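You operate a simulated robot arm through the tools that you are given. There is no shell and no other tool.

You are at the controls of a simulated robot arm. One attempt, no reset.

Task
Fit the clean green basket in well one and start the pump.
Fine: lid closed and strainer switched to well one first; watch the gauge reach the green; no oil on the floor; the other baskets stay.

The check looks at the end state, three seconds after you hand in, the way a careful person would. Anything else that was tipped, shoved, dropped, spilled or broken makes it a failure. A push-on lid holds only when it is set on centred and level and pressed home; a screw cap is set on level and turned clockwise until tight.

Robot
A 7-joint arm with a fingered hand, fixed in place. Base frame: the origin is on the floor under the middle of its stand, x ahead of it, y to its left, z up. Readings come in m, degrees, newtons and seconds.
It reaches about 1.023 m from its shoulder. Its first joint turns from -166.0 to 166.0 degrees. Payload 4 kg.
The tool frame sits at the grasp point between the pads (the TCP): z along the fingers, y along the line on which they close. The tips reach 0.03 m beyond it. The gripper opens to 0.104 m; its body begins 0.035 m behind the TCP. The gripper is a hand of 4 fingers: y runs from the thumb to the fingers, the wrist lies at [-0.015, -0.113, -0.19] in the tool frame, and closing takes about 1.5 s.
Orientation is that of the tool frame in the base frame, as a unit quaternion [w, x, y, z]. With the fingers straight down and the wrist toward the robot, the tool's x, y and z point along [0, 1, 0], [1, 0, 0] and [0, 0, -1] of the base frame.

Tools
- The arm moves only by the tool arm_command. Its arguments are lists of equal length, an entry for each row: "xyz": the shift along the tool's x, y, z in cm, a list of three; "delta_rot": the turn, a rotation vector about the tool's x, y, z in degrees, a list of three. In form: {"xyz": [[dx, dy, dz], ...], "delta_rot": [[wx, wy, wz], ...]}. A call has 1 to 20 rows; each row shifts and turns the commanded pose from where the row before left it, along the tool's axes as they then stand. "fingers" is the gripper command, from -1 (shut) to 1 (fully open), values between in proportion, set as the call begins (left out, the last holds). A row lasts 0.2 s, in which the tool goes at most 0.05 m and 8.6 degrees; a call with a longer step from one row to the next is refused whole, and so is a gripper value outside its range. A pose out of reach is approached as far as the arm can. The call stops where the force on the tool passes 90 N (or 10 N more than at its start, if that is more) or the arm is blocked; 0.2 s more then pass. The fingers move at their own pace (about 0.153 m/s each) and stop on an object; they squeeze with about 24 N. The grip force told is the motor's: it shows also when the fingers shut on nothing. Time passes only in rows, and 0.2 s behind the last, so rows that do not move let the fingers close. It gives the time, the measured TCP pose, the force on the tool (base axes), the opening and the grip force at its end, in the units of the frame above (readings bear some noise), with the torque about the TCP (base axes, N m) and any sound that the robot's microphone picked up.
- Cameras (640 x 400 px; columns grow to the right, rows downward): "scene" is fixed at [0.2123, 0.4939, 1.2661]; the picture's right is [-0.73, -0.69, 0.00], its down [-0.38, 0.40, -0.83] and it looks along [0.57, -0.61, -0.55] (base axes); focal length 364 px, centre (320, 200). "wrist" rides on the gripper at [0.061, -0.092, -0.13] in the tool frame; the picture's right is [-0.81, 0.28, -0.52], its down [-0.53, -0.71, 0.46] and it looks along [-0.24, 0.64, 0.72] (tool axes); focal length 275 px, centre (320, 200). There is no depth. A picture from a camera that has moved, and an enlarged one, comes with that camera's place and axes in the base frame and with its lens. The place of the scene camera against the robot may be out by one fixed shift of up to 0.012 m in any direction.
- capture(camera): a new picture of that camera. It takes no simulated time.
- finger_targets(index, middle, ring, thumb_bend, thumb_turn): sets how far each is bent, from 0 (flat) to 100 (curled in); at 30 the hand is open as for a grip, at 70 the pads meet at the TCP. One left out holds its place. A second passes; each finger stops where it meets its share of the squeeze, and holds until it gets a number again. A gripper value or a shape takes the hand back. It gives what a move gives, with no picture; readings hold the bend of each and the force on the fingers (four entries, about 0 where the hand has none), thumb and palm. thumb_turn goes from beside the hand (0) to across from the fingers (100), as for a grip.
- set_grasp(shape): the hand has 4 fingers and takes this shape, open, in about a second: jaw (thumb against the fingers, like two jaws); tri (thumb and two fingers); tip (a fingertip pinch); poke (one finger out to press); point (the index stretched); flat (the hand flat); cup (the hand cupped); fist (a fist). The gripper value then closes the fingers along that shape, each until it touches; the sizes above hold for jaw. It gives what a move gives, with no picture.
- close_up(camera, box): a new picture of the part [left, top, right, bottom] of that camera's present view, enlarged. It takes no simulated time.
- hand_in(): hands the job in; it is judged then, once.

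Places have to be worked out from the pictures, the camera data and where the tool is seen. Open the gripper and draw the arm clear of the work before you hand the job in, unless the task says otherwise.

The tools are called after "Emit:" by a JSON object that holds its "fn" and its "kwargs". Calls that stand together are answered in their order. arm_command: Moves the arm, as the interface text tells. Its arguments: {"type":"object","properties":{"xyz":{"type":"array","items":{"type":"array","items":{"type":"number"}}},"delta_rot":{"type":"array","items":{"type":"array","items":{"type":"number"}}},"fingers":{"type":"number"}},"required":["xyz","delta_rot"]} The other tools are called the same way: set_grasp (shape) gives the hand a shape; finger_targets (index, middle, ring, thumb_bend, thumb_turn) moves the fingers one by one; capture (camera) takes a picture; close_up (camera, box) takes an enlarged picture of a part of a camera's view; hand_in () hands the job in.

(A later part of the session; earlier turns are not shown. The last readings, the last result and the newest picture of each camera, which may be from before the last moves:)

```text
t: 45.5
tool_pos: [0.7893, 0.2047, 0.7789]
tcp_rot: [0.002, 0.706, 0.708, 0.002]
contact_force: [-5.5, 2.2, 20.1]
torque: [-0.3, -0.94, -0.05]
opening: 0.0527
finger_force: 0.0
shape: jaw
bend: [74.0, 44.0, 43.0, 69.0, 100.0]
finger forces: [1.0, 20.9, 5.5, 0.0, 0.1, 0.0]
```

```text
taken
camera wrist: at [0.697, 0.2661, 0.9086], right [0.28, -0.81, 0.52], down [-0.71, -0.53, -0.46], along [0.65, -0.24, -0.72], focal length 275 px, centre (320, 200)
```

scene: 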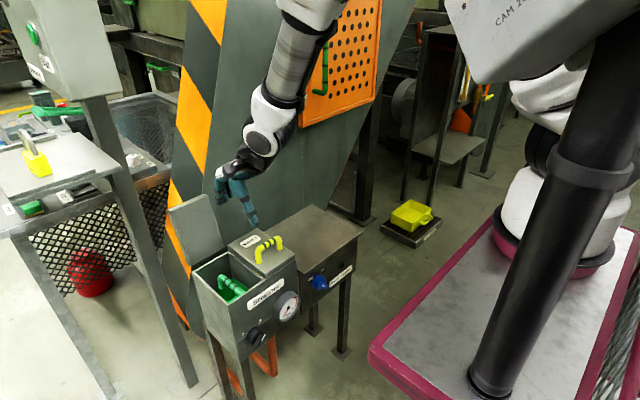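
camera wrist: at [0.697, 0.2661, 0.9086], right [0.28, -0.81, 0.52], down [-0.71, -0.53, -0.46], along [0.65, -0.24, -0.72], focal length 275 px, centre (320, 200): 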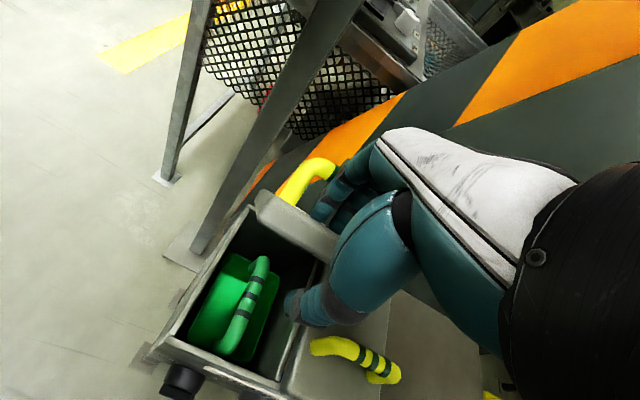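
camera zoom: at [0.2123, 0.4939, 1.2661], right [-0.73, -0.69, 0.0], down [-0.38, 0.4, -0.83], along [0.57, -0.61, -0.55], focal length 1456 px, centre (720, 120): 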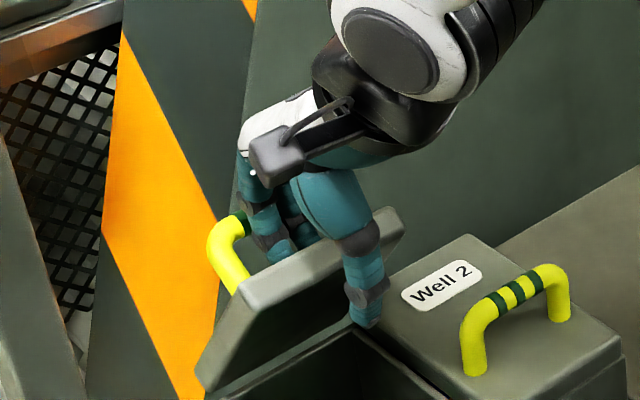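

The fingers are wedging between the lid surface and its own handle (20 N up). I'll back them off toward the lid's free edge to relieve that.

Emit:
{"fn": "arm_command", "kwargs": {"xyz": [[0, -0.4, -0.6], [0, -0.4, -0.6], [0, 0, 0]], "delta_rot": [[0, 0, 0], [0, 0, 0], [0, 0, 0]]}}

Emit:
{"fn": "close_up", "kwargs": {"camera": "scene", "box": [160, 170, 280, 270]}}

Emit:
{"fn": "close_up", "kwargs": {"camera": "wrist", "box": [150, 130, 430, 370]}}

```text
t: 46.3
tool_pos: [0.7825, 0.2038, 0.79]
tcp_rot: [0.001, 0.707, 0.708, 0.0]
contact_force: [-0.9, 0.4, 0.5]
torque: [0.01, 0.0, 0.02]
opening: 0.0524
finger_force: 0.0
shape: jaw
bend: [74.0, 44.0, 41.0, 69.0, 100.0]
finger forces: [0.1, 0.1, 0.1, 0.0, 0.0, 0.0]
```

```text
4.00 times, centred on (220, 220) of scene
camera zoom: at [0.2123, 0.4939, 1.2661], right [-0.73, -0.69, 0.0], down [-0.38, 0.4, -0.83], along [0.57, -0.61, -0.55], focal length 1456 px, centre (720, 120)
```

zoom: 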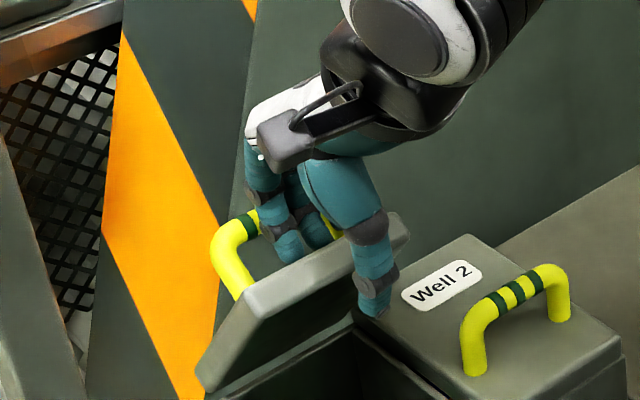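

```text
1.67 times, centred on (290, 250) of wrist
camera zoom: at [0.6892, 0.2651, 0.9195], right [0.28, -0.81, 0.52], down [-0.71, -0.53, -0.45], along [0.64, -0.24, -0.72], focal length 459 px, centre (370, 117)
```

zoom: 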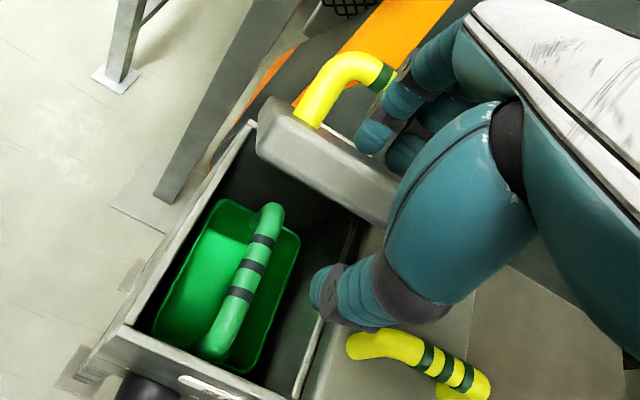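

Forces are zero and the lid holds itself at about 50°, so the hinge has friction. I'll lift the hand clear, close the fingers and then push the lid's own handle from behind along the closing arc.

Emit:
{"fn": "arm_command", "kwargs": {"xyz": [[0, 0, -1], [0, 0, -2], [0, 0, -3], [0, 0, -3], [0, 0, 0]], "delta_rot": [[0, 0, 0], [0, 0, 0], [0, 0, 0], [0, 0, 0], [0, 0, 0]]}}

Emit:
{"fn": "arm_command", "kwargs": {"xyz": [[0, 3, 0], [0, 4, 0], [0, 4, 0], [0, 0, 0], [0, 0, 0], [0, 0, 0], [0, 0, 0]], "delta_rot": [[0, 0, 0], [0, 0, 0], [0, 0, 0], [0, 0, 0], [0, 0, 0], [0, 0, 0], [0, 0, 0]], "fingers": -1}}

Emit:
{"fn": "close_up", "kwargs": {"camera": "scene", "box": [150, 130, 290, 270]}}

Emit:
{"fn": "capture", "kwargs": {"camera": "wrist"}}

```text
t: 47.5
tool_pos: [0.7816, 0.206, 0.8809]
tcp_rot: [0.0, 0.706, 0.708, 0.0]
contact_force: [-0.1, 0.0, 0.0]
torque: [0.01, -0.03, -0.01]
opening: 0.0525
finger_force: 0.1
shape: jaw
bend: [74.0, 44.0, 41.0, 69.0, 100.0]
finger forces: [0.0, 0.0, 0.0, 0.0, 0.1, 0.0]
```

```text
t: 49.1
tool_pos: [0.8938, 0.2058, 0.8809]
tcp_rot: [0.0, 0.707, 0.707, -0.001]
contact_force: [-0.5, -0.5, -0.1]
torque: [0.01, -0.05, 0.0]
opening: 0.0002
finger_force: 24.5
shape: jaw
bend: [70.0, 70.0, 70.0, 47.0, 100.0]
finger forces: [0.1, 0.0, 0.0, 0.0, 0.1, 0.0]
```

```text
2.86 times, centred on (220, 200) of scene
camera zoom: at [0.2123, 0.4939, 1.2661], right [-0.73, -0.69, 0.0], down [-0.38, 0.4, -0.83], along [0.57, -0.61, -0.55], focal length 1040 px, centre (606, 200)
```

zoom: 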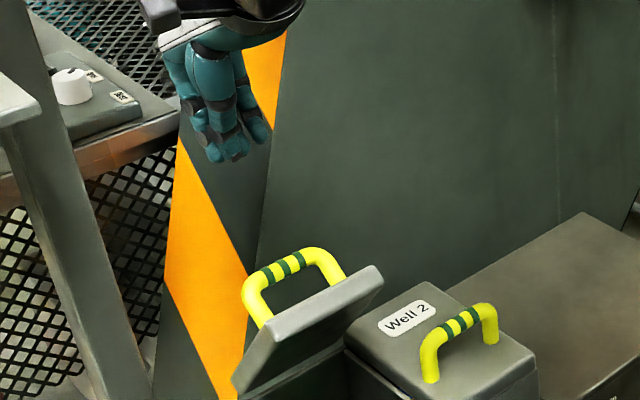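

```text
taken
camera wrist: at [0.7997, 0.2667, 1.0112], right [0.28, -0.81, 0.52], down [-0.71, -0.53, -0.46], along [0.65, -0.24, -0.72], focal length 275 px, centre (320, 200)
```

wrist: 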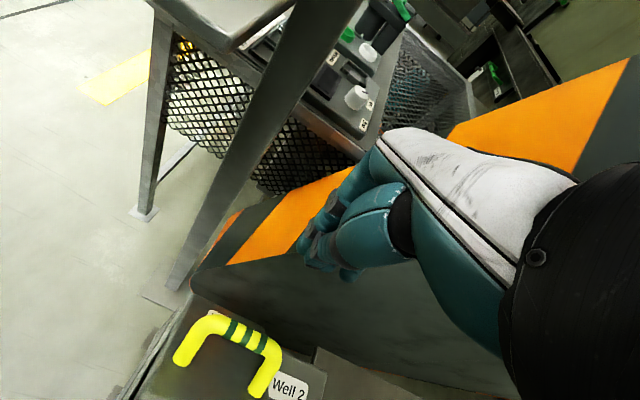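

The lid's handle bar is at about (0.85, 0.20, 0.76). I'll lower the closed hand behind it, then push forward and slightly down.

Emit:
{"fn": "arm_command", "kwargs": {"xyz": [[0, 0, 3], [0, 0, 3], [0, 0, 2.5], [0, 0, 1.8], [0, 0, 0]], "delta_rot": [[0, 0, 0], [0, 0, 0], [0, 0, 0], [0, 0, 0], [0, 0, 0]]}}

Emit:
{"fn": "arm_command", "kwargs": {"xyz": [[0, -0.7, 0], [0, -0.7, 0], [0, -0.7, 0], [0, 0, 0]], "delta_rot": [[0, 0, 0], [0, 0, 0], [0, 0, 0], [0, 0, 0]]}}

Emit:
{"fn": "close_up", "kwargs": {"camera": "scene", "box": [150, 150, 290, 290]}}

```text
t: 50.3
tool_pos: [0.8932, 0.204, 0.7783]
tcp_rot: [0.001, 0.707, 0.708, 0.0]
contact_force: [0.5, 0.2, 0.5]
torque: [0.01, -0.02, 0.0]
opening: 0.0
finger_force: 24.1
shape: jaw
bend: [70.0, 70.0, 70.0, 47.0, 100.0]
finger forces: [0.0, 0.1, 0.0, 0.0, 0.2, 0.0]
```

```text
t: 51.3
tool_pos: [0.8726, 0.2031, 0.7781]
tcp_rot: [0.0, 0.706, 0.708, 0.0]
contact_force: [0.5, -0.2, 0.0]
torque: [0.01, -0.02, 0.0]
opening: 0.0
finger_force: 24.2
shape: jaw
bend: [70.0, 70.0, 70.0, 47.0, 100.0]
finger forces: [0.0, 0.0, 0.0, 0.0, 0.1, 0.1]
```

```text
2.86 times, centred on (220, 220) of scene
camera zoom: at [0.2123, 0.4939, 1.2661], right [-0.73, -0.69, 0.0], down [-0.38, 0.4, -0.83], along [0.57, -0.61, -0.55], focal length 1040 px, centre (606, 143)
```

zoom: 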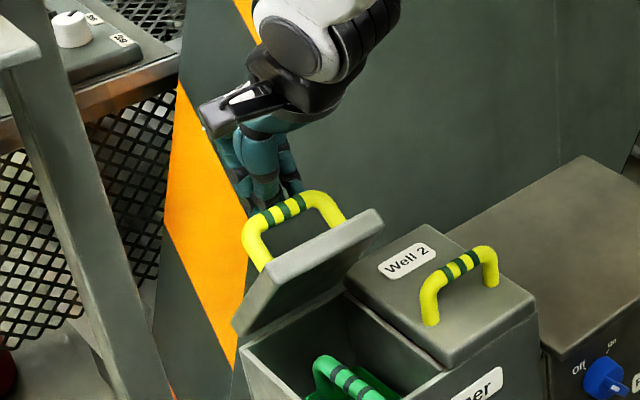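

Contact is about to begin. I'll push along the handle's arc in small steps.

Emit:
{"fn": "arm_command", "kwargs": {"xyz": [[0, -0.75, 0.25], [0, -0.75, 0.25], [0, -0.75, 0.3], [0, -0.7, 0.35], [0, -0.7, 0.4], [0, 0, 0]], "delta_rot": [[0, 0, 0], [0, 0, 0], [0, 0, 0], [0, 0, 0], [0, 0, 0], [0, 0, 0]]}}

Emit:
{"fn": "close_up", "kwargs": {"camera": "scene", "box": [150, 150, 290, 290]}}

```text
t: 52.7
tool_pos: [0.8366, 0.2052, 0.7611]
tcp_rot: [0.0, 0.706, 0.708, 0.001]
contact_force: [-0.1, -0.2, -0.1]
torque: [0.0, 0.0, 0.0]
opening: 0.0004
finger_force: 24.1
shape: jaw
bend: [70.0, 70.0, 70.0, 47.0, 100.0]
finger forces: [0.0, 0.0, 0.0, 0.0, 0.1, 0.1]
```

```text
2.86 times, centred on (220, 220) of scene
camera zoom: at [0.2123, 0.4939, 1.2661], right [-0.73, -0.69, 0.0], down [-0.38, 0.4, -0.83], along [0.57, -0.61, -0.55], focal length 1040 px, centre (606, 143)
```

zoom: 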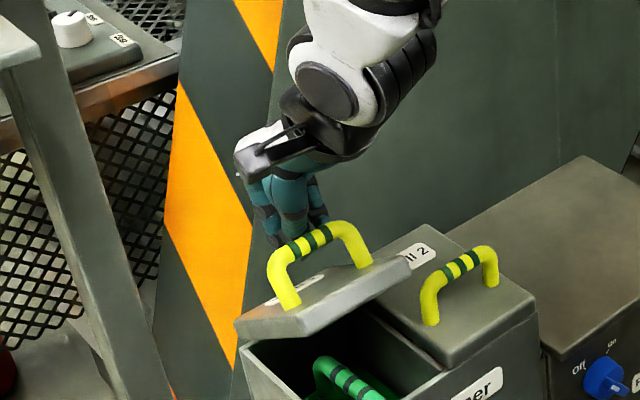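

The lid follows nicely, now about 30° from closed. Continuing along the arc.

Emit:
{"fn": "arm_command", "kwargs": {"xyz": [[0, -0.6, 0.4], [0, -0.6, 0.5], [0, -0.6, 0.5], [0, -0.5, 0.5], [0, -0.5, 0.5], [0, 0, 0]], "delta_rot": [[0, 0, 0], [0, 0, 0], [0, 0, 0], [0, 0, 0], [0, 0, 0], [0, 0, 0]]}}

Emit:
{"fn": "close_up", "kwargs": {"camera": "scene", "box": [150, 150, 290, 290]}}

```text
t: 54.1
tool_pos: [0.808, 0.2039, 0.738]
tcp_rot: [-0.001, 0.706, 0.708, 0.0]
contact_force: [0.0, -0.1, 0.0]
torque: [0.03, 0.04, 0.0]
opening: 0.0
finger_force: 24.1
shape: jaw
bend: [70.0, 70.0, 70.0, 47.0, 100.0]
finger forces: [0.0, 0.1, 0.0, 0.0, 0.0, 0.0]
```

```text
2.86 times, centred on (220, 220) of scene
camera zoom: at [0.2123, 0.4939, 1.2661], right [-0.73, -0.69, 0.0], down [-0.38, 0.4, -0.83], along [0.57, -0.61, -0.55], focal length 1040 px, centre (606, 143)
```

zoom: 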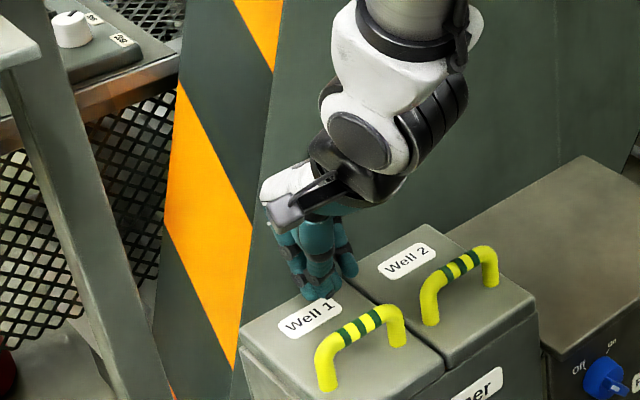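

Lid 1 has closed, looking level with lid 2. I'll look closely and then press it down lightly to make sure it's home.

Emit:
{"fn": "close_up", "kwargs": {"camera": "scene", "box": [190, 220, 320, 320]}}

Emit:
{"fn": "capture", "kwargs": {"camera": "wrist"}}

```text
4.00 times, centred on (255, 270) of scene
camera zoom: at [0.2123, 0.4939, 1.2661], right [-0.73, -0.69, 0.0], down [-0.38, 0.4, -0.83], along [0.57, -0.61, -0.55], focal length 1456 px, centre (580, -80)
```

zoom: 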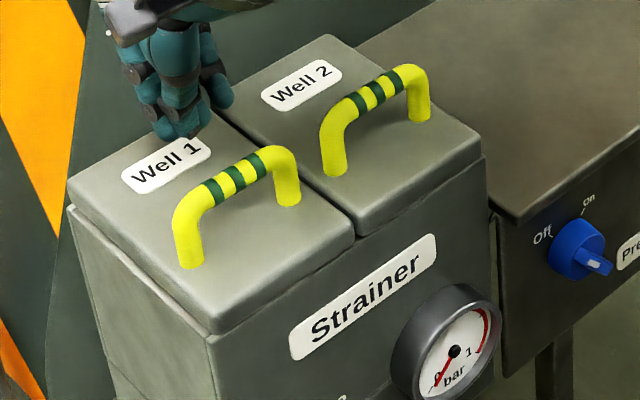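

```text
taken
camera wrist: at [0.7148, 0.2656, 0.8672], right [0.28, -0.81, 0.52], down [-0.71, -0.53, -0.46], along [0.65, -0.24, -0.72], focal length 275 px, centre (320, 200)
```

wrist: 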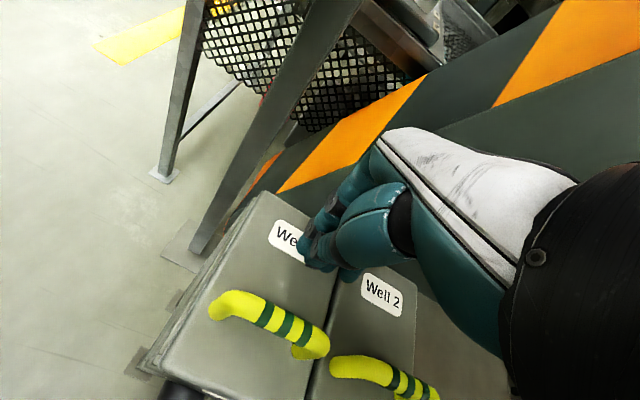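

Both lids look flush. I'll press gently on lid 1's top with the closed fingertips to make sure it's fully down.

Emit:
{"fn": "arm_command", "kwargs": {"xyz": [[0, -1, 1.5], [0, -1, 1.5], [0, 0, 1], [0, 0, 0.4], [0, 0, 0]], "delta_rot": [[0, 0, 0], [0, 0, 0], [0, 0, 0], [0, 0, 0], [0, 0, 0]]}}

Emit:
{"fn": "close_up", "kwargs": {"camera": "scene", "box": [190, 200, 320, 300]}}

```text
t: 55.3
tool_pos: [0.7877, 0.2036, 0.6947]
tcp_rot: [0.001, 0.707, 0.707, 0.002]
contact_force: [8.5, 0.7, 9.9]
torque: [0.0, 0.17, 0.04]
opening: 0.0
finger_force: 23.8
shape: jaw
bend: [70.0, 70.0, 70.0, 46.0, 100.0]
finger forces: [0.1, 0.0, 0.0, 0.1, 9.8, 0.0]
```

```text
4.00 times, centred on (255, 250) of scene
camera zoom: at [0.2123, 0.4939, 1.2661], right [-0.73, -0.69, 0.0], down [-0.38, 0.4, -0.83], along [0.57, -0.61, -0.55], focal length 1456 px, centre (580, 0)
```

zoom: 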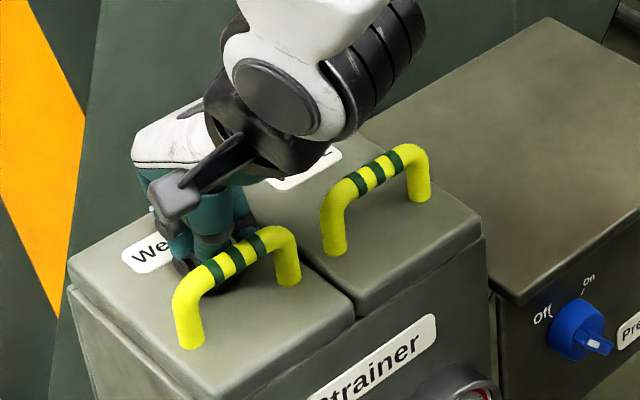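

Lid 1 takes ~10 N and stays put, so it's closed. Now I'll rise and move back in front of the strainer to look at the selector and pump knobs.

Emit:
{"fn": "arm_command", "kwargs": {"xyz": [[0, 0.5, -1.5], [0, 0, -3], [0, 0, -4], [0, 0, -4], [0, -4, 0], [0, -4, 0], [0, -4, 0], [0, 0, 0]], "delta_rot": [[0, 0, 0], [0, 0, 0], [0, 0, 0], [0, 0, 0], [0, 0, 0], [0, 0, 0], [0, 0, 0], [0, 0, 0]]}}

Emit:
{"fn": "capture", "kwargs": {"camera": "wrist"}}

Emit:
{"fn": "capture", "kwargs": {"camera": "scene"}}

```text
t: 57.1
tool_pos: [0.6819, 0.1949, 0.8256]
tcp_rot: [-0.001, 0.718, 0.696, 0.006]
contact_force: [0.4, -0.9, 0.2]
torque: [0.02, -0.02, 0.01]
opening: 0.0
finger_force: 23.9
shape: jaw
bend: [70.0, 70.0, 70.0, 46.0, 100.0]
finger forces: [0.1, 0.1, 0.0, 0.1, 0.0, 0.0]
```

```text
taken
camera wrist: at [0.5888, 0.2578, 0.9548], right [0.25, -0.82, 0.51], down [-0.73, -0.51, -0.46], along [0.64, -0.26, -0.72], focal length 275 px, centre (320, 200)
```

wrist: 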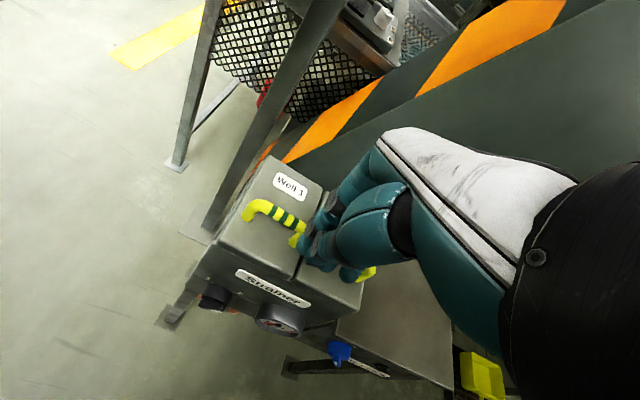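

```text
taken
```

scene: 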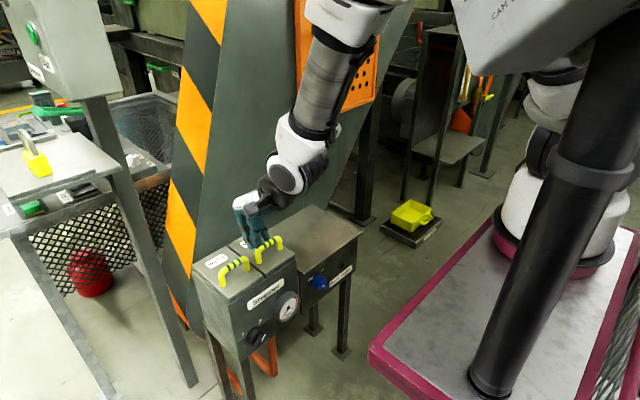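

I'll zoom on the selector, gauge and pump knob from this pose.

Emit:
{"fn": "close_up", "kwargs": {"camera": "wrist", "box": [180, 260, 320, 350]}}

Emit:
{"fn": "close_up", "kwargs": {"camera": "wrist", "box": [290, 310, 430, 400]}}

Emit:
{"fn": "close_up", "kwargs": {"camera": "scene", "box": [235, 310, 283, 350]}}

Emit:
{"fn": "close_up", "kwargs": {"camera": "scene", "box": [300, 265, 348, 300]}}

```text
4.44 times, centred on (250, 305) of wrist
camera zoom: at [0.5888, 0.2578, 0.9548], right [0.25, -0.82, 0.51], down [-0.73, -0.51, -0.46], along [0.64, -0.26, -0.72], focal length 1224 px, centre (631, -267)
```

zoom: 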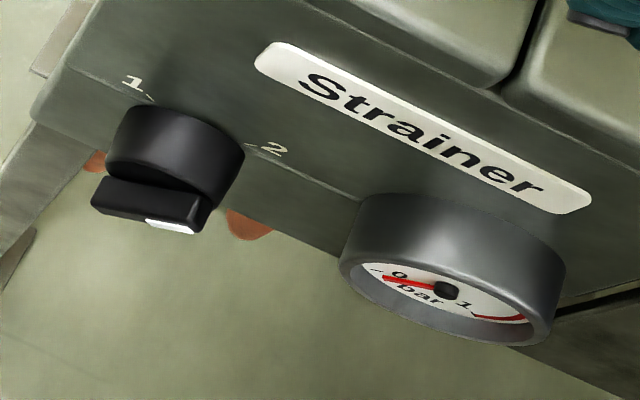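

```text
4.44 times, centred on (360, 355) of wrist
camera zoom: at [0.5888, 0.2578, 0.9548], right [0.25, -0.82, 0.51], down [-0.73, -0.51, -0.46], along [0.64, -0.26, -0.72], focal length 1224 px, centre (142, -489)
```

zoom: 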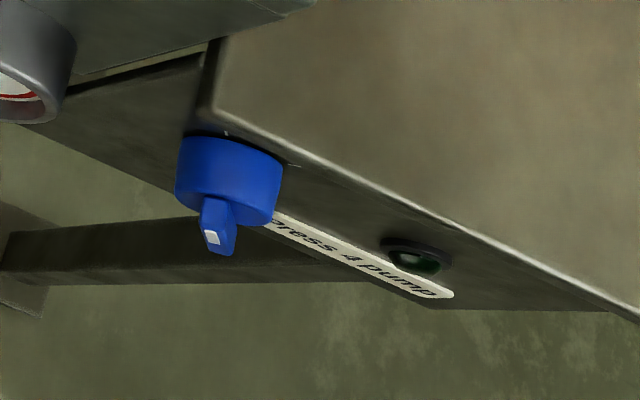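

```text
10.00 times, centred on (259, 330) of scene
camera zoom: at [0.2123, 0.4939, 1.2661], right [-0.73, -0.69, 0.0], down [-0.38, 0.4, -0.83], along [0.57, -0.61, -0.55], focal length 3640 px, centre (930, -1100)
```

zoom: 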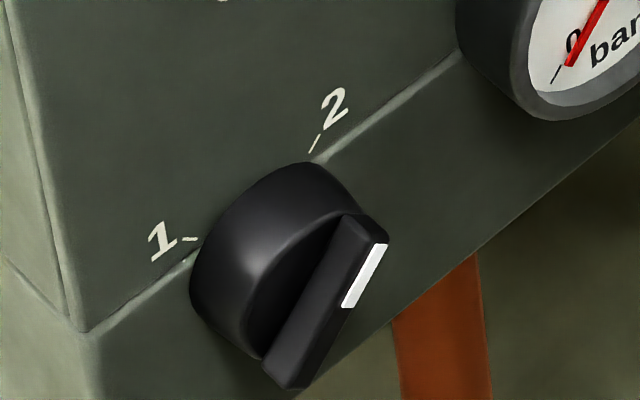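

```text
11.43 times, centred on (324, 282) of scene
camera zoom: at [0.2123, 0.4939, 1.2661], right [-0.73, -0.69, 0.0], down [-0.38, 0.4, -0.83], along [0.57, -0.61, -0.55], focal length 4160 px, centre (274, -743)
```

zoom: 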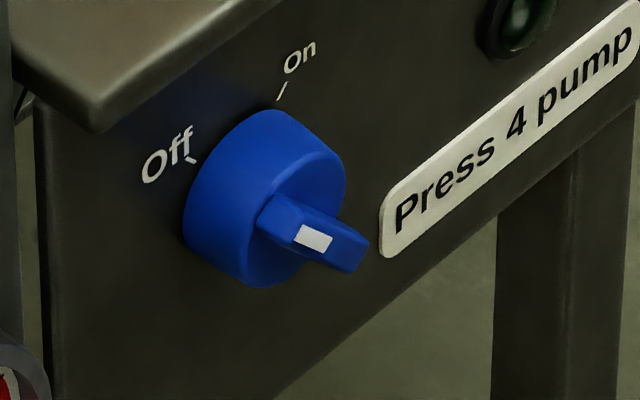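

Readings: the selector ridge's white mark points up-right to "2", and the pump ridge's mark points up-left to "Off"; each needs a 90° turn across the top. I'll raise the hand and try the "point" shape to see where the index finger sits.

Emit:
{"fn": "arm_command", "kwargs": {"xyz": [[0, 2, -3], [0, 1, -3], [0, 0, 0]], "delta_rot": [[0, 0, 0], [0, 0, 0], [0, 0, 0]]}}

Emit:
{"fn": "set_grasp", "kwargs": {"shape": "point"}}

Emit:
{"fn": "capture", "kwargs": {"camera": "wrist"}}

Emit:
{"fn": "close_up", "kwargs": {"camera": "scene", "box": [200, 130, 340, 260]}}

```text
t: 57.9
tool_pos: [0.7037, 0.2041, 0.8796]
tcp_rot: [0.001, 0.707, 0.707, -0.001]
contact_force: [0.5, -0.6, -0.6]
torque: [-0.02, 0.03, -0.05]
opening: 0.0001
finger_force: 24.5
shape: jaw
bend: [70.0, 70.0, 70.0, 46.0, 100.0]
finger forces: [0.0, 0.1, 0.1, 0.0, 0.0, 0.1]
```

```text
t: 58.8
tool_pos: [0.7029, 0.2039, 0.8793]
tcp_rot: [-0.001, 0.707, 0.707, 0.0]
contact_force: [-0.5, -0.7, 0.6]
torque: [0.02, 0.01, -0.03]
opening: 0.0001
finger_force: 0.0
shape: point
bend: [20.0, 100.0, 100.0, 99.0, 88.0]
finger forces: [0.0, 0.1, 0.1, 0.0, 0.0, 0.0]
```

```text
taken
camera wrist: at [0.6094, 0.2662, 1.009], right [0.28, -0.81, 0.52], down [-0.71, -0.53, -0.46], along [0.65, -0.24, -0.72], focal length 275 px, centre (320, 200)
```

wrist: 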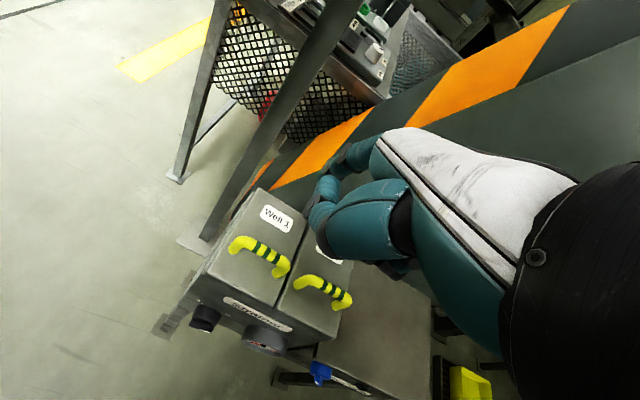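

```text
3.08 times, centred on (270, 195) of scene
camera zoom: at [0.2123, 0.4939, 1.2661], right [-0.73, -0.69, 0.0], down [-0.38, 0.4, -0.83], along [0.57, -0.61, -0.55], focal length 1120 px, centre (474, 215)
```

zoom: 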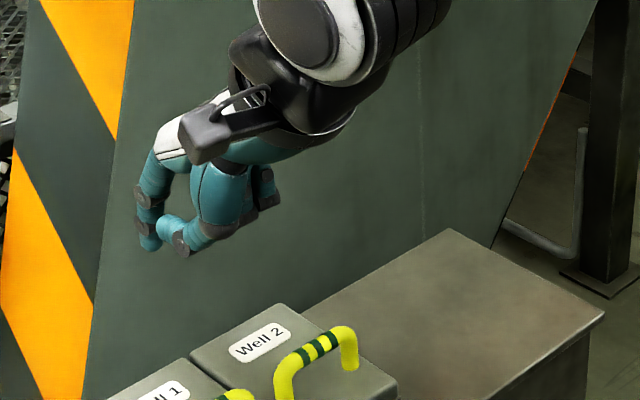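

In "point" the index sits on the +x-tool side and reaches outward. I'll also check the "poke" shape to compare.

Emit:
{"fn": "set_grasp", "kwargs": {"shape": "poke"}}

Emit:
{"fn": "close_up", "kwargs": {"camera": "scene", "box": [200, 130, 340, 260]}}

Emit:
{"fn": "close_up", "kwargs": {"camera": "wrist", "box": [270, 100, 470, 300]}}

```text
t: 59.7
tool_pos: [0.7034, 0.2042, 0.8785]
tcp_rot: [0.0, 0.706, 0.708, 0.0]
contact_force: [-0.5, 0.1, 1.3]
torque: [-0.03, -0.03, 0.03]
opening: 0.0
finger_force: 0.1
shape: poke
bend: [70.0, 70.0, 99.0, 100.0, 100.0]
finger forces: [0.1, 0.0, 0.0, 0.0, 0.0, 0.0]
```

```text
3.08 times, centred on (270, 195) of scene
camera zoom: at [0.2123, 0.4939, 1.2661], right [-0.73, -0.69, 0.0], down [-0.38, 0.4, -0.83], along [0.57, -0.61, -0.55], focal length 1120 px, centre (474, 215)
```

zoom: 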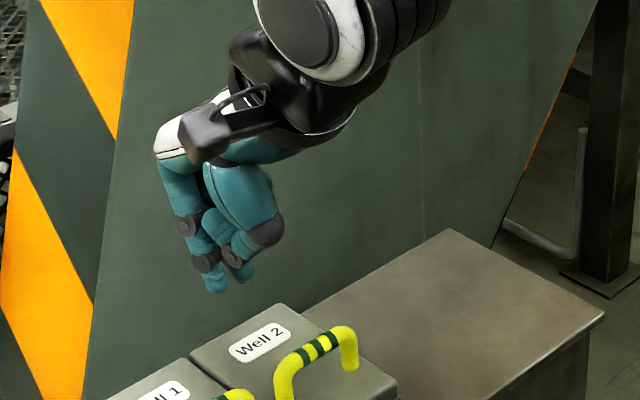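

```text
2.00 times, centred on (370, 200) of wrist
camera zoom: at [0.6095, 0.2661, 1.0092], right [0.28, -0.81, 0.52], down [-0.71, -0.53, -0.46], along [0.65, -0.24, -0.72], focal length 551 px, centre (220, 200)
```

zoom: 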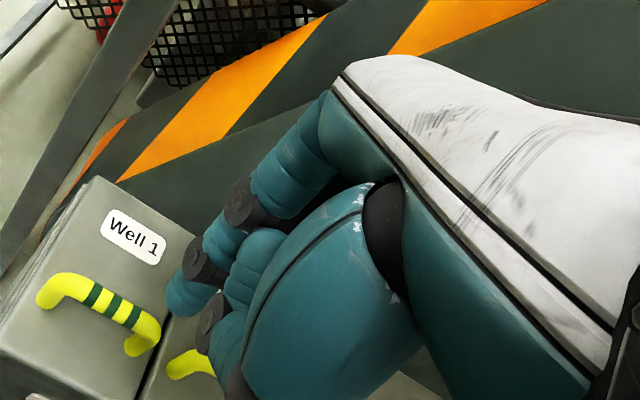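

I'll use the "point" shape with the hand yawed +90° (wrist toward +y), so the index finger hangs down in front of the panel and sweeps sideways. Setting that up at a safe height.

Emit:
{"fn": "set_grasp", "kwargs": {"shape": "point"}}

Emit:
{"fn": "arm_command", "kwargs": {"xyz": [[0, 0, 0], [0, 0, 0], [0, 0, 0], [0, 0, 0], [0, 0, 0], [0, 0, 0], [0, 0, 0], [0, 0, 0], [0, 0, 0], [0, 0, 0], [0, 0, 0], [0, 0, 0], [0, 0, 0]], "delta_rot": [[0, 0, 7.5], [0, 0, 7.5], [0, 0, 7.5], [0, 0, 7.5], [0, 0, 7.5], [0, 0, 7.5], [0, 0, 7.5], [0, 0, 7.5], [0, 0, 7.5], [0, 0, 7.5], [0, 0, 7.5], [0, 0, 7.5], [0, 0, 0]]}}

Emit:
{"fn": "capture", "kwargs": {"camera": "wrist"}}

Emit:
{"fn": "capture", "kwargs": {"camera": "scene"}}

```text
t: 60.6
tool_pos: [0.7033, 0.2037, 0.88]
tcp_rot: [-0.001, 0.706, 0.708, 0.001]
contact_force: [0.3, 0.5, 0.4]
torque: [0.02, 0.02, 0.02]
opening: 0.0001
finger_force: 0.0
shape: point
bend: [20.0, 100.0, 100.0, 98.0, 88.0]
finger forces: [0.0, 0.0, 0.0, 0.0, 0.0, 0.0]
```

```text
t: 61.4
tool_pos: [0.7477, 0.1603, 0.9386]
tcp_rot: [-0.082, 0.863, 0.495, 0.058]
contact_force: [0.6, 0.2, 0.2]
torque: [0.01, -0.02, 0.02]
opening: 0.0959
finger_force: 0.1
shape: point
bend: [20.0, 100.0, 100.0, 98.0, 88.0]
finger forces: [0.0, 0.0, 0.1, 0.0, 0.1, 0.1]
stopped in row 4: the arm was blocked; the commanded pose is now the measured one
```

```text
taken
camera wrist: at [0.6948, 0.2312, 1.083], right [-0.18, -0.92, 0.34], down [-0.88, -0.01, -0.48], along [0.45, -0.38, -0.81], focal length 275 px, centre (320, 200)
```

wrist: 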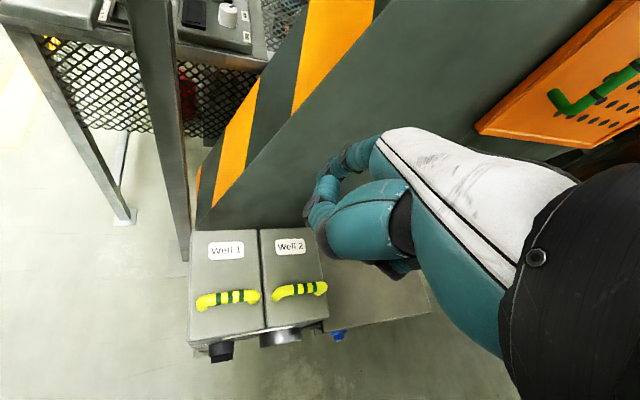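

```text
taken
```

scene: 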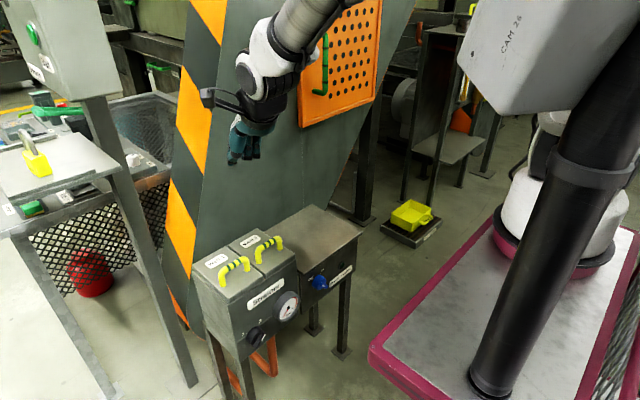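

The yaw was blocked this close to the base. I'll move forward to x≈0.82 first and then complete the yaw there.

Emit:
{"fn": "arm_command", "kwargs": {"xyz": [[1.76, 3.02, 0.07], [1.76, 3.02, 0.07], [0, 0, 0], [0, 0, 0], [0, 0, 0], [0, 0, 0], [0, 0, 0], [0, 0, 0], [0, 0, 0], [0, 0, 0], [0, 0, 0], [0, 0, 0]], "delta_rot": [[0, 0, 0], [0, 0, 0], [0, 0, 0], [-1.23, -0.87, 7.44], [-1.23, -0.87, 7.44], [-1.23, -0.87, 7.44], [-1.23, -0.87, 7.44], [-1.23, -0.87, 7.44], [-1.23, -0.87, 7.44], [-1.23, -0.87, 7.44], [-1.23, -0.87, 7.44], [0, 0, 0]]}}

```text
t: 64.0
tool_pos: [0.8158, 0.1624, 0.9347]
tcp_rot: [0.001, 1.0, 0.001, -0.002]
contact_force: [0.3, 0.6, -0.3]
torque: [-0.01, 0.01, -0.01]
opening: 0.0
finger_force: 0.1
shape: point
bend: [20.0, 100.0, 100.0, 98.0, 88.0]
finger forces: [0.1, 0.0, 0.1, 0.0, 0.0, 0.0]
```

Yaw reached. Now I'll move toward the front-left of the strainer: back in x and out in +y, staying high.

Emit:
{"fn": "arm_command", "kwargs": {"xyz": [[0, -4, 0], [0, -4, 0], [0, -2, 0], [-3, 0, 0], [-3, 0, 0], [-3, 0, 0], [-2.5, 0, 0], [0, 0, 0]], "delta_rot": [[0, 0, 0], [0, 0, 0], [0, 0, 0], [0, 0, 0], [0, 0, 0], [0, 0, 0], [0, 0, 0], [0, 0, 0]]}}

Emit:
{"fn": "capture", "kwargs": {"camera": "wrist"}}

Emit:
{"fn": "capture", "kwargs": {"camera": "scene"}}

```text
t: 65.7
tool_pos: [0.7577, 0.1824, 0.9278]
tcp_rot: [0.012, 0.996, -0.083, -0.004]
contact_force: [-0.1, 0.8, -0.6]
torque: [0.02, 0.03, -0.02]
opening: 0.0
finger_force: 0.1
shape: point
bend: [20.0, 100.0, 100.0, 98.0, 88.0]
finger forces: [0.1, 0.0, 0.0, 0.1, 0.1, 0.1]
stopped in row 8: the arm was blocked; the commanded pose is now the measured one
```

```text
taken
camera wrist: at [0.8327, 0.2653, 1.0554], right [-0.84, -0.13, 0.53], down [-0.41, 0.78, -0.47], along [-0.35, -0.61, -0.71], focal length 275 px, centre (320, 200)
```

wrist: 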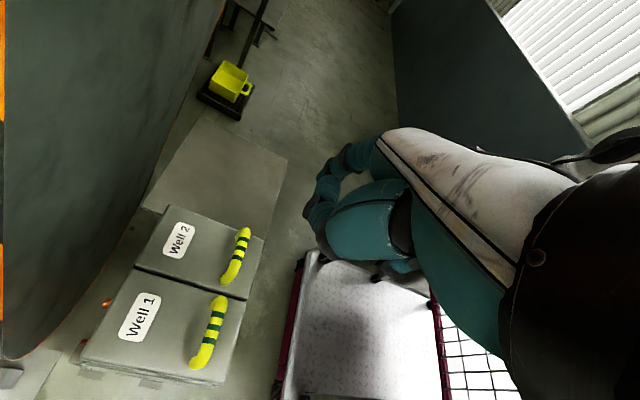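

```text
taken
```

scene: 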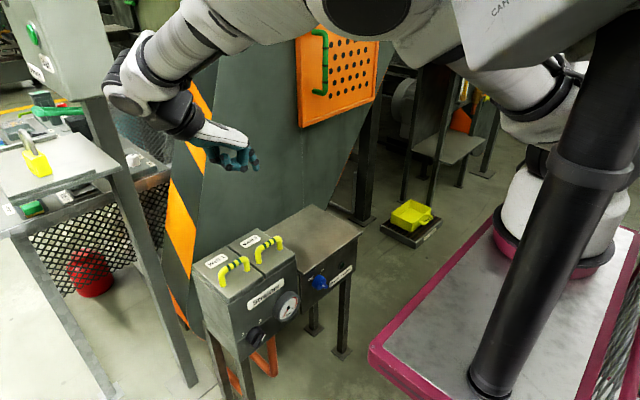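

Blocked again: with the wrist out at +y, the arm cannot come this close. The natural reach is with the wrist toward the robot, so I'll go back to the default yaw and instead poke forward-down with a straight index finger.

Emit:
{"fn": "arm_command", "kwargs": {"xyz": [[2.47, -0.41, 0], [2.47, -0.41, 0], [1.5, -0.25, 0], [0, 0, 0], [0, 0, 0], [0, 0, 0], [0, 0, 0], [0, 0, 0], [0, 0, 0], [0, 0, 0], [0, 0, 0], [0, 0, 0], [0, 0, 0], [0, 0, 0], [0, 0, 0], [0, 0, 0], [0, 0, 0], [0, 0, 0]], "delta_rot": [[0, 0, 0], [0, 0, 0], [0, 0, 0], [0, 0, -7.65], [0, 0, -7.65], [0, 0, -7.65], [0, 0, -7.65], [0, 0, -7.65], [0, 0, -7.65], [0, 0, -7.65], [0, 0, -7.65], [0, 0, -7.65], [0, 0, -7.65], [0, 0, -7.65], [0, 0, -7.65], [0, 0, -7.65], [0, 0, 0], [0, 0, 0]]}}

Emit:
{"fn": "finger_targets", "kwargs": {"index": 0, "middle": 100, "ring": 100, "thumb_bend": 100, "thumb_turn": 90}}

Emit:
{"fn": "capture", "kwargs": {"camera": "wrist"}}

Emit:
{"fn": "close_up", "kwargs": {"camera": "scene", "box": [160, 80, 320, 230]}}

```text
t: 69.5
tool_pos: [0.8229, 0.1839, 0.9303]
tcp_rot: [0.003, 0.705, 0.709, -0.008]
contact_force: [0.4, 0.7, -0.9]
torque: [0.0, 0.0, 0.01]
opening: 0.0
finger_force: 0.1
shape: point
bend: [20.0, 100.0, 100.0, 98.0, 88.0]
finger forces: [0.1, 0.0, 0.0, 0.0, 0.0, 0.0]
```

```text
t: 70.5
tool_pos: [0.8211, 0.184, 0.9308]
tcp_rot: [0.003, 0.706, 0.708, -0.008]
contact_force: [-0.8, 0.0, 0.3]
torque: [0.0, -0.02, 0.04]
opening: 0.0464
finger_force: 0.2
shape: fingers
bend: [0.0, 100.0, 100.0, 100.0, 92.0]
finger forces: [0.0, 0.0, 0.0, 0.0, 0.1, 0.0]
```

```text
taken
camera wrist: at [0.7291, 0.2472, 1.0596], right [0.28, -0.8, 0.53], down [-0.72, -0.54, -0.44], along [0.64, -0.25, -0.73], focal length 275 px, centre (320, 200)
```

wrist: 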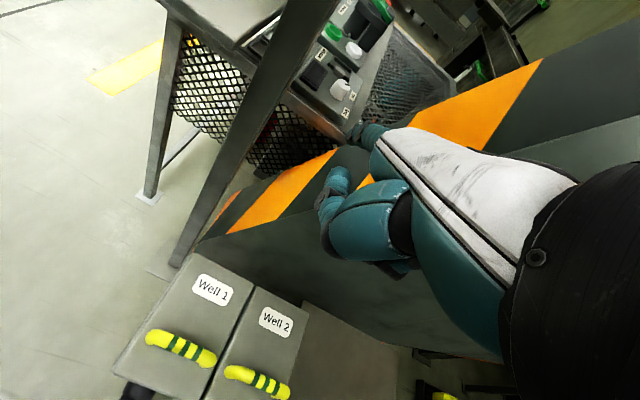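

```text
2.67 times, centred on (240, 155) of scene
camera zoom: at [0.2123, 0.4939, 1.2661], right [-0.73, -0.69, 0.0], down [-0.38, 0.4, -0.83], along [0.57, -0.61, -0.55], focal length 971 px, centre (533, 320)
```

zoom: 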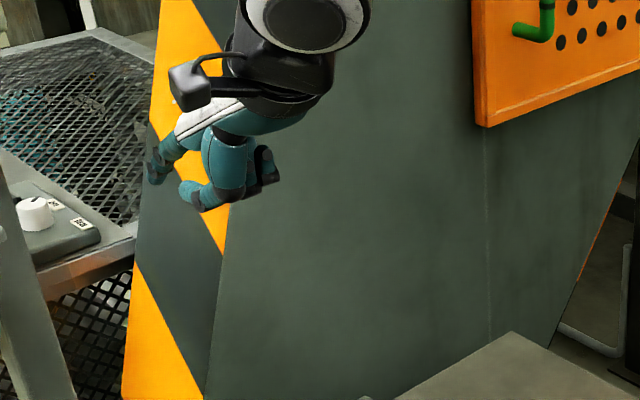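

Straight index reaches along the tool's y–z diagonal. Tilting the hand back 30° makes the finger point almost straight down with the hand in front of the panel. I'll tilt and move back/down toward the front of the strainer.

Emit:
{"fn": "arm_command", "kwargs": {"xyz": [[0, 0, 0], [0, 0, 0], [0, 0, 0], [0, 0, 0], [-0.48, -1.82, 4.05], [-0.48, -1.82, 4.05], [-0.48, -1.82, 4.05], [-0.48, -1.82, 4.05], [-0.48, -1.82, 4.05], [0, 0, 0]], "delta_rot": [[7.5, 0, 0], [7.5, 0, 0], [7.5, 0, 0], [7.5, 0, 0], [0, 0, 0], [0, 0, 0], [0, 0, 0], [0, 0, 0], [0, 0, 0], [0, 0, 0]]}}

Emit:
{"fn": "capture", "kwargs": {"camera": "wrist"}}

Emit:
{"fn": "capture", "kwargs": {"camera": "scene"}}

```text
t: 72.7
tool_pos: [0.6398, 0.1573, 0.8039]
tcp_rot: [-0.18, 0.683, 0.682, -0.191]
contact_force: [-0.2, -0.5, -0.5]
torque: [-0.02, -0.02, -0.01]
opening: 0.0461
finger_force: 0.0
shape: fingers
bend: [0.0, 100.0, 100.0, 100.0, 92.0]
finger forces: [0.0, 0.0, 0.0, 0.0, 0.1, 0.1]
```

```text
taken
camera wrist: at [0.6253, 0.2204, 0.9605], right [0.5, -0.8, 0.32], down [-0.84, -0.53, -0.02], along [0.19, -0.26, -0.95], focal length 275 px, centre (320, 200)
```

wrist: 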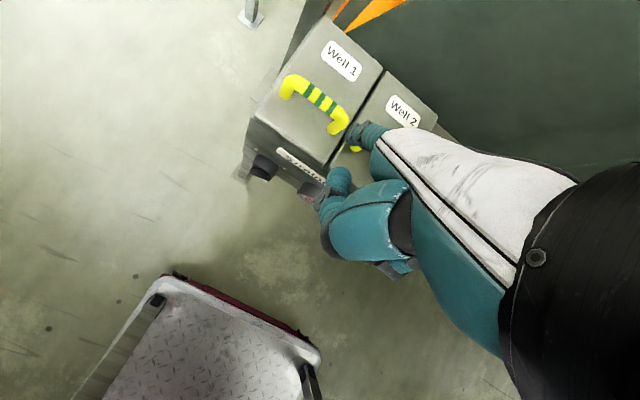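

```text
taken
```

scene: 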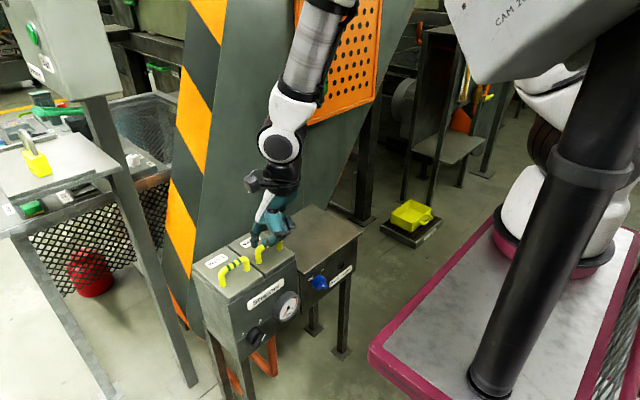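

That pose is reached cleanly. I'll zoom in to locate the index fingertip relative to the panel.

Emit:
{"fn": "close_up", "kwargs": {"camera": "scene", "box": [220, 170, 320, 260]}}

Emit:
{"fn": "close_up", "kwargs": {"camera": "wrist", "box": [230, 80, 430, 280]}}

```text
4.44 times, centred on (270, 215) of scene
camera zoom: at [0.2123, 0.4939, 1.2661], right [-0.73, -0.69, 0.0], down [-0.38, 0.4, -0.83], along [0.57, -0.61, -0.55], focal length 1618 px, centre (542, 133)
```

zoom: 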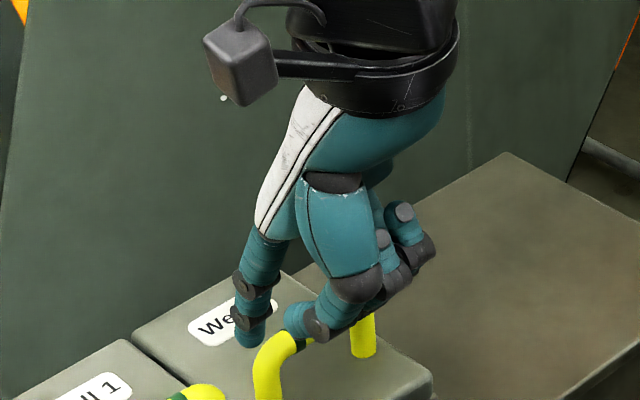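

```text
2.00 times, centred on (330, 180) of wrist
camera zoom: at [0.6253, 0.2204, 0.9605], right [0.5, -0.8, 0.32], down [-0.84, -0.53, -0.02], along [0.19, -0.26, -0.95], focal length 551 px, centre (300, 240)
```

zoom: 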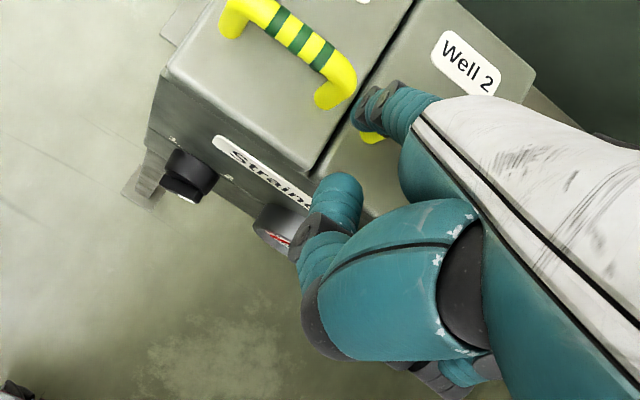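

The fingertip is at about (0.730, 0.167, 0.747), i.e. TCP + (0.090, 0.010, -0.057). Selector axis estimate is (y 0.205, z 0.496) with ridge x 0.696–0.710. I'll back off in x, then lower in front of the panel.

Emit:
{"fn": "arm_command", "kwargs": {"xyz": [[0, -2.33, 1.37], [0, -2.33, 1.37], [0.05, 1.87, 3.2], [0.05, 1.87, 3.2], [0.05, 1.87, 3.2], [0.05, 1.87, 3.2], [0, 0, 0]], "delta_rot": [[0, 0, 0], [0, 0, 0], [0, 0, 0], [0, 0, 0], [0, 0, 0], [0, 0, 0], [0, 0, 0]]}}

Emit:
{"fn": "capture", "kwargs": {"camera": "wrist"}}

Emit:
{"fn": "close_up", "kwargs": {"camera": "scene", "box": [200, 220, 340, 350]}}

```text
t: 74.3
tool_pos: [0.585, 0.1577, 0.6526]
tcp_rot: [-0.18, 0.683, 0.682, -0.191]
contact_force: [-0.8, -0.2, -0.3]
torque: [0.0, 0.01, 0.01]
opening: 0.0461
finger_force: 0.1
shape: fingers
bend: [0.0, 100.0, 100.0, 100.0, 92.0]
finger forces: [0.0, 0.0, 0.1, 0.1, 0.0, 0.0]
```

```text
taken
camera wrist: at [0.5707, 0.2218, 0.8098], right [0.5, -0.8, 0.32], down [-0.84, -0.54, -0.02], along [0.19, -0.26, -0.95], focal length 275 px, centre (320, 200)
```

wrist: 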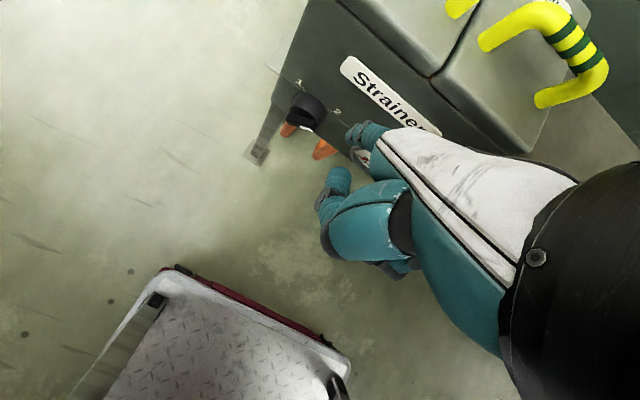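

```text
3.08 times, centred on (270, 285) of scene
camera zoom: at [0.2123, 0.4939, 1.2661], right [-0.73, -0.69, 0.0], down [-0.38, 0.4, -0.83], along [0.57, -0.61, -0.55], focal length 1120 px, centre (474, -62)
```

zoom: 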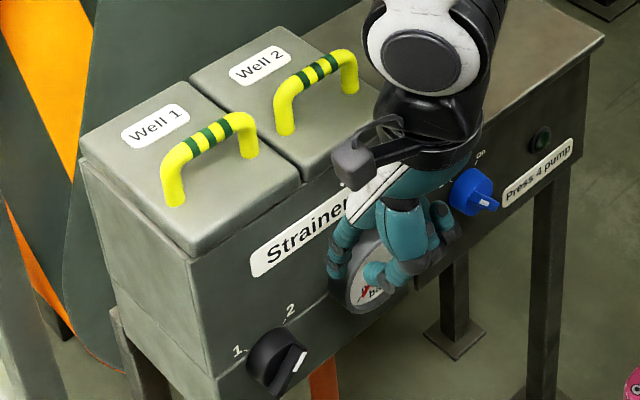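

The wrist camera now sees both the selector and the fingertip. Zooming in to refine the knob position.

Emit:
{"fn": "close_up", "kwargs": {"camera": "wrist", "box": [260, 60, 400, 200]}}

Emit:
{"fn": "close_up", "kwargs": {"camera": "scene", "box": [230, 290, 310, 350]}}

```text
2.86 times, centred on (330, 130) of wrist
camera zoom: at [0.5707, 0.2218, 0.8098], right [0.5, -0.8, 0.32], down [-0.84, -0.54, -0.02], along [0.19, -0.26, -0.95], focal length 786 px, centre (291, 400)
```

zoom: 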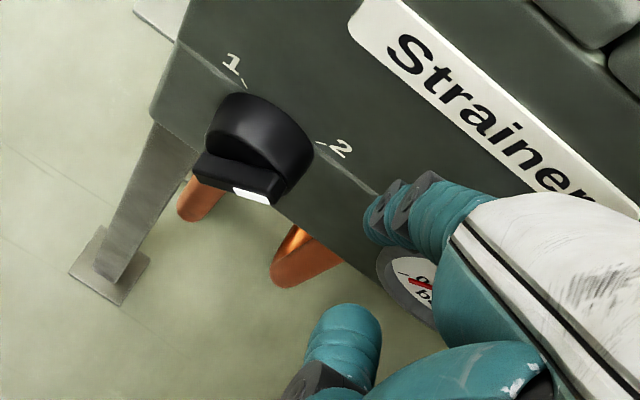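

```text
6.67 times, centred on (270, 320) of scene
camera zoom: at [0.2123, 0.4939, 1.2661], right [-0.73, -0.69, 0.0], down [-0.38, 0.4, -0.83], along [0.57, -0.61, -0.55], focal length 2427 px, centre (653, -600)
```

zoom: 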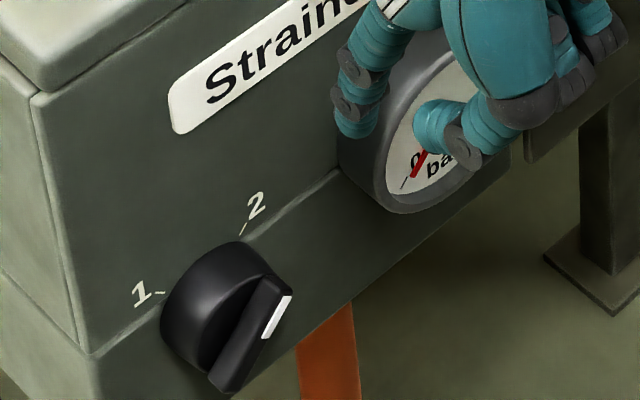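

Three views agree: selector axis at (y≈0.205, z≈0.496). I'll lower the fingertip to z≈0.505 while staying in front of the ridge, and check.

Emit:
{"fn": "arm_command", "kwargs": {"xyz": [[0.05, 1.52, 2.59], [0.05, 1.52, 2.59], [0.05, 1.57, 2.68], [0, 0, 0]], "delta_rot": [[0, 0, 0], [0, 0, 0], [0, 0, 0], [0, 0, 0]]}}

Emit:
{"fn": "close_up", "kwargs": {"camera": "wrist", "box": [260, 40, 420, 200]}}

Emit:
{"fn": "close_up", "kwargs": {"camera": "scene", "box": [230, 280, 326, 350]}}

```text
t: 75.3
tool_pos: [0.5854, 0.1592, 0.563]
tcp_rot: [-0.18, 0.683, 0.682, -0.191]
contact_force: [-0.2, -0.6, 0.6]
torque: [-0.04, -0.02, 0.0]
opening: 0.0462
finger_force: 0.1
shape: fingers
bend: [0.0, 100.0, 100.0, 100.0, 92.0]
finger forces: [0.1, 0.1, 0.1, 0.1, 0.1, 0.1]
```

```text
2.50 times, centred on (340, 120) of wrist
camera zoom: at [0.5711, 0.2234, 0.7196], right [0.5, -0.8, 0.32], down [-0.84, -0.54, -0.02], along [0.19, -0.26, -0.95], focal length 688 px, centre (270, 400)
```

zoom: 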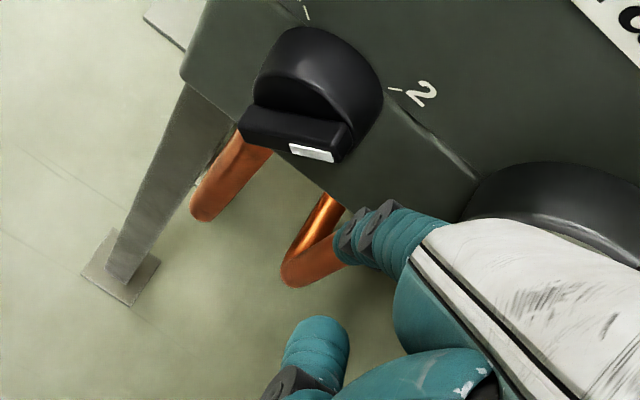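

```text
5.71 times, centred on (278, 315) of scene
camera zoom: at [0.2123, 0.4939, 1.2661], right [-0.73, -0.69, 0.0], down [-0.38, 0.4, -0.83], along [0.57, -0.61, -0.55], focal length 2080 px, centre (560, -457)
```

zoom: 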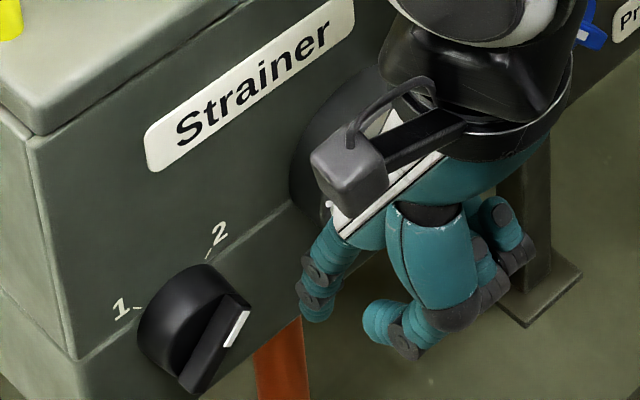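

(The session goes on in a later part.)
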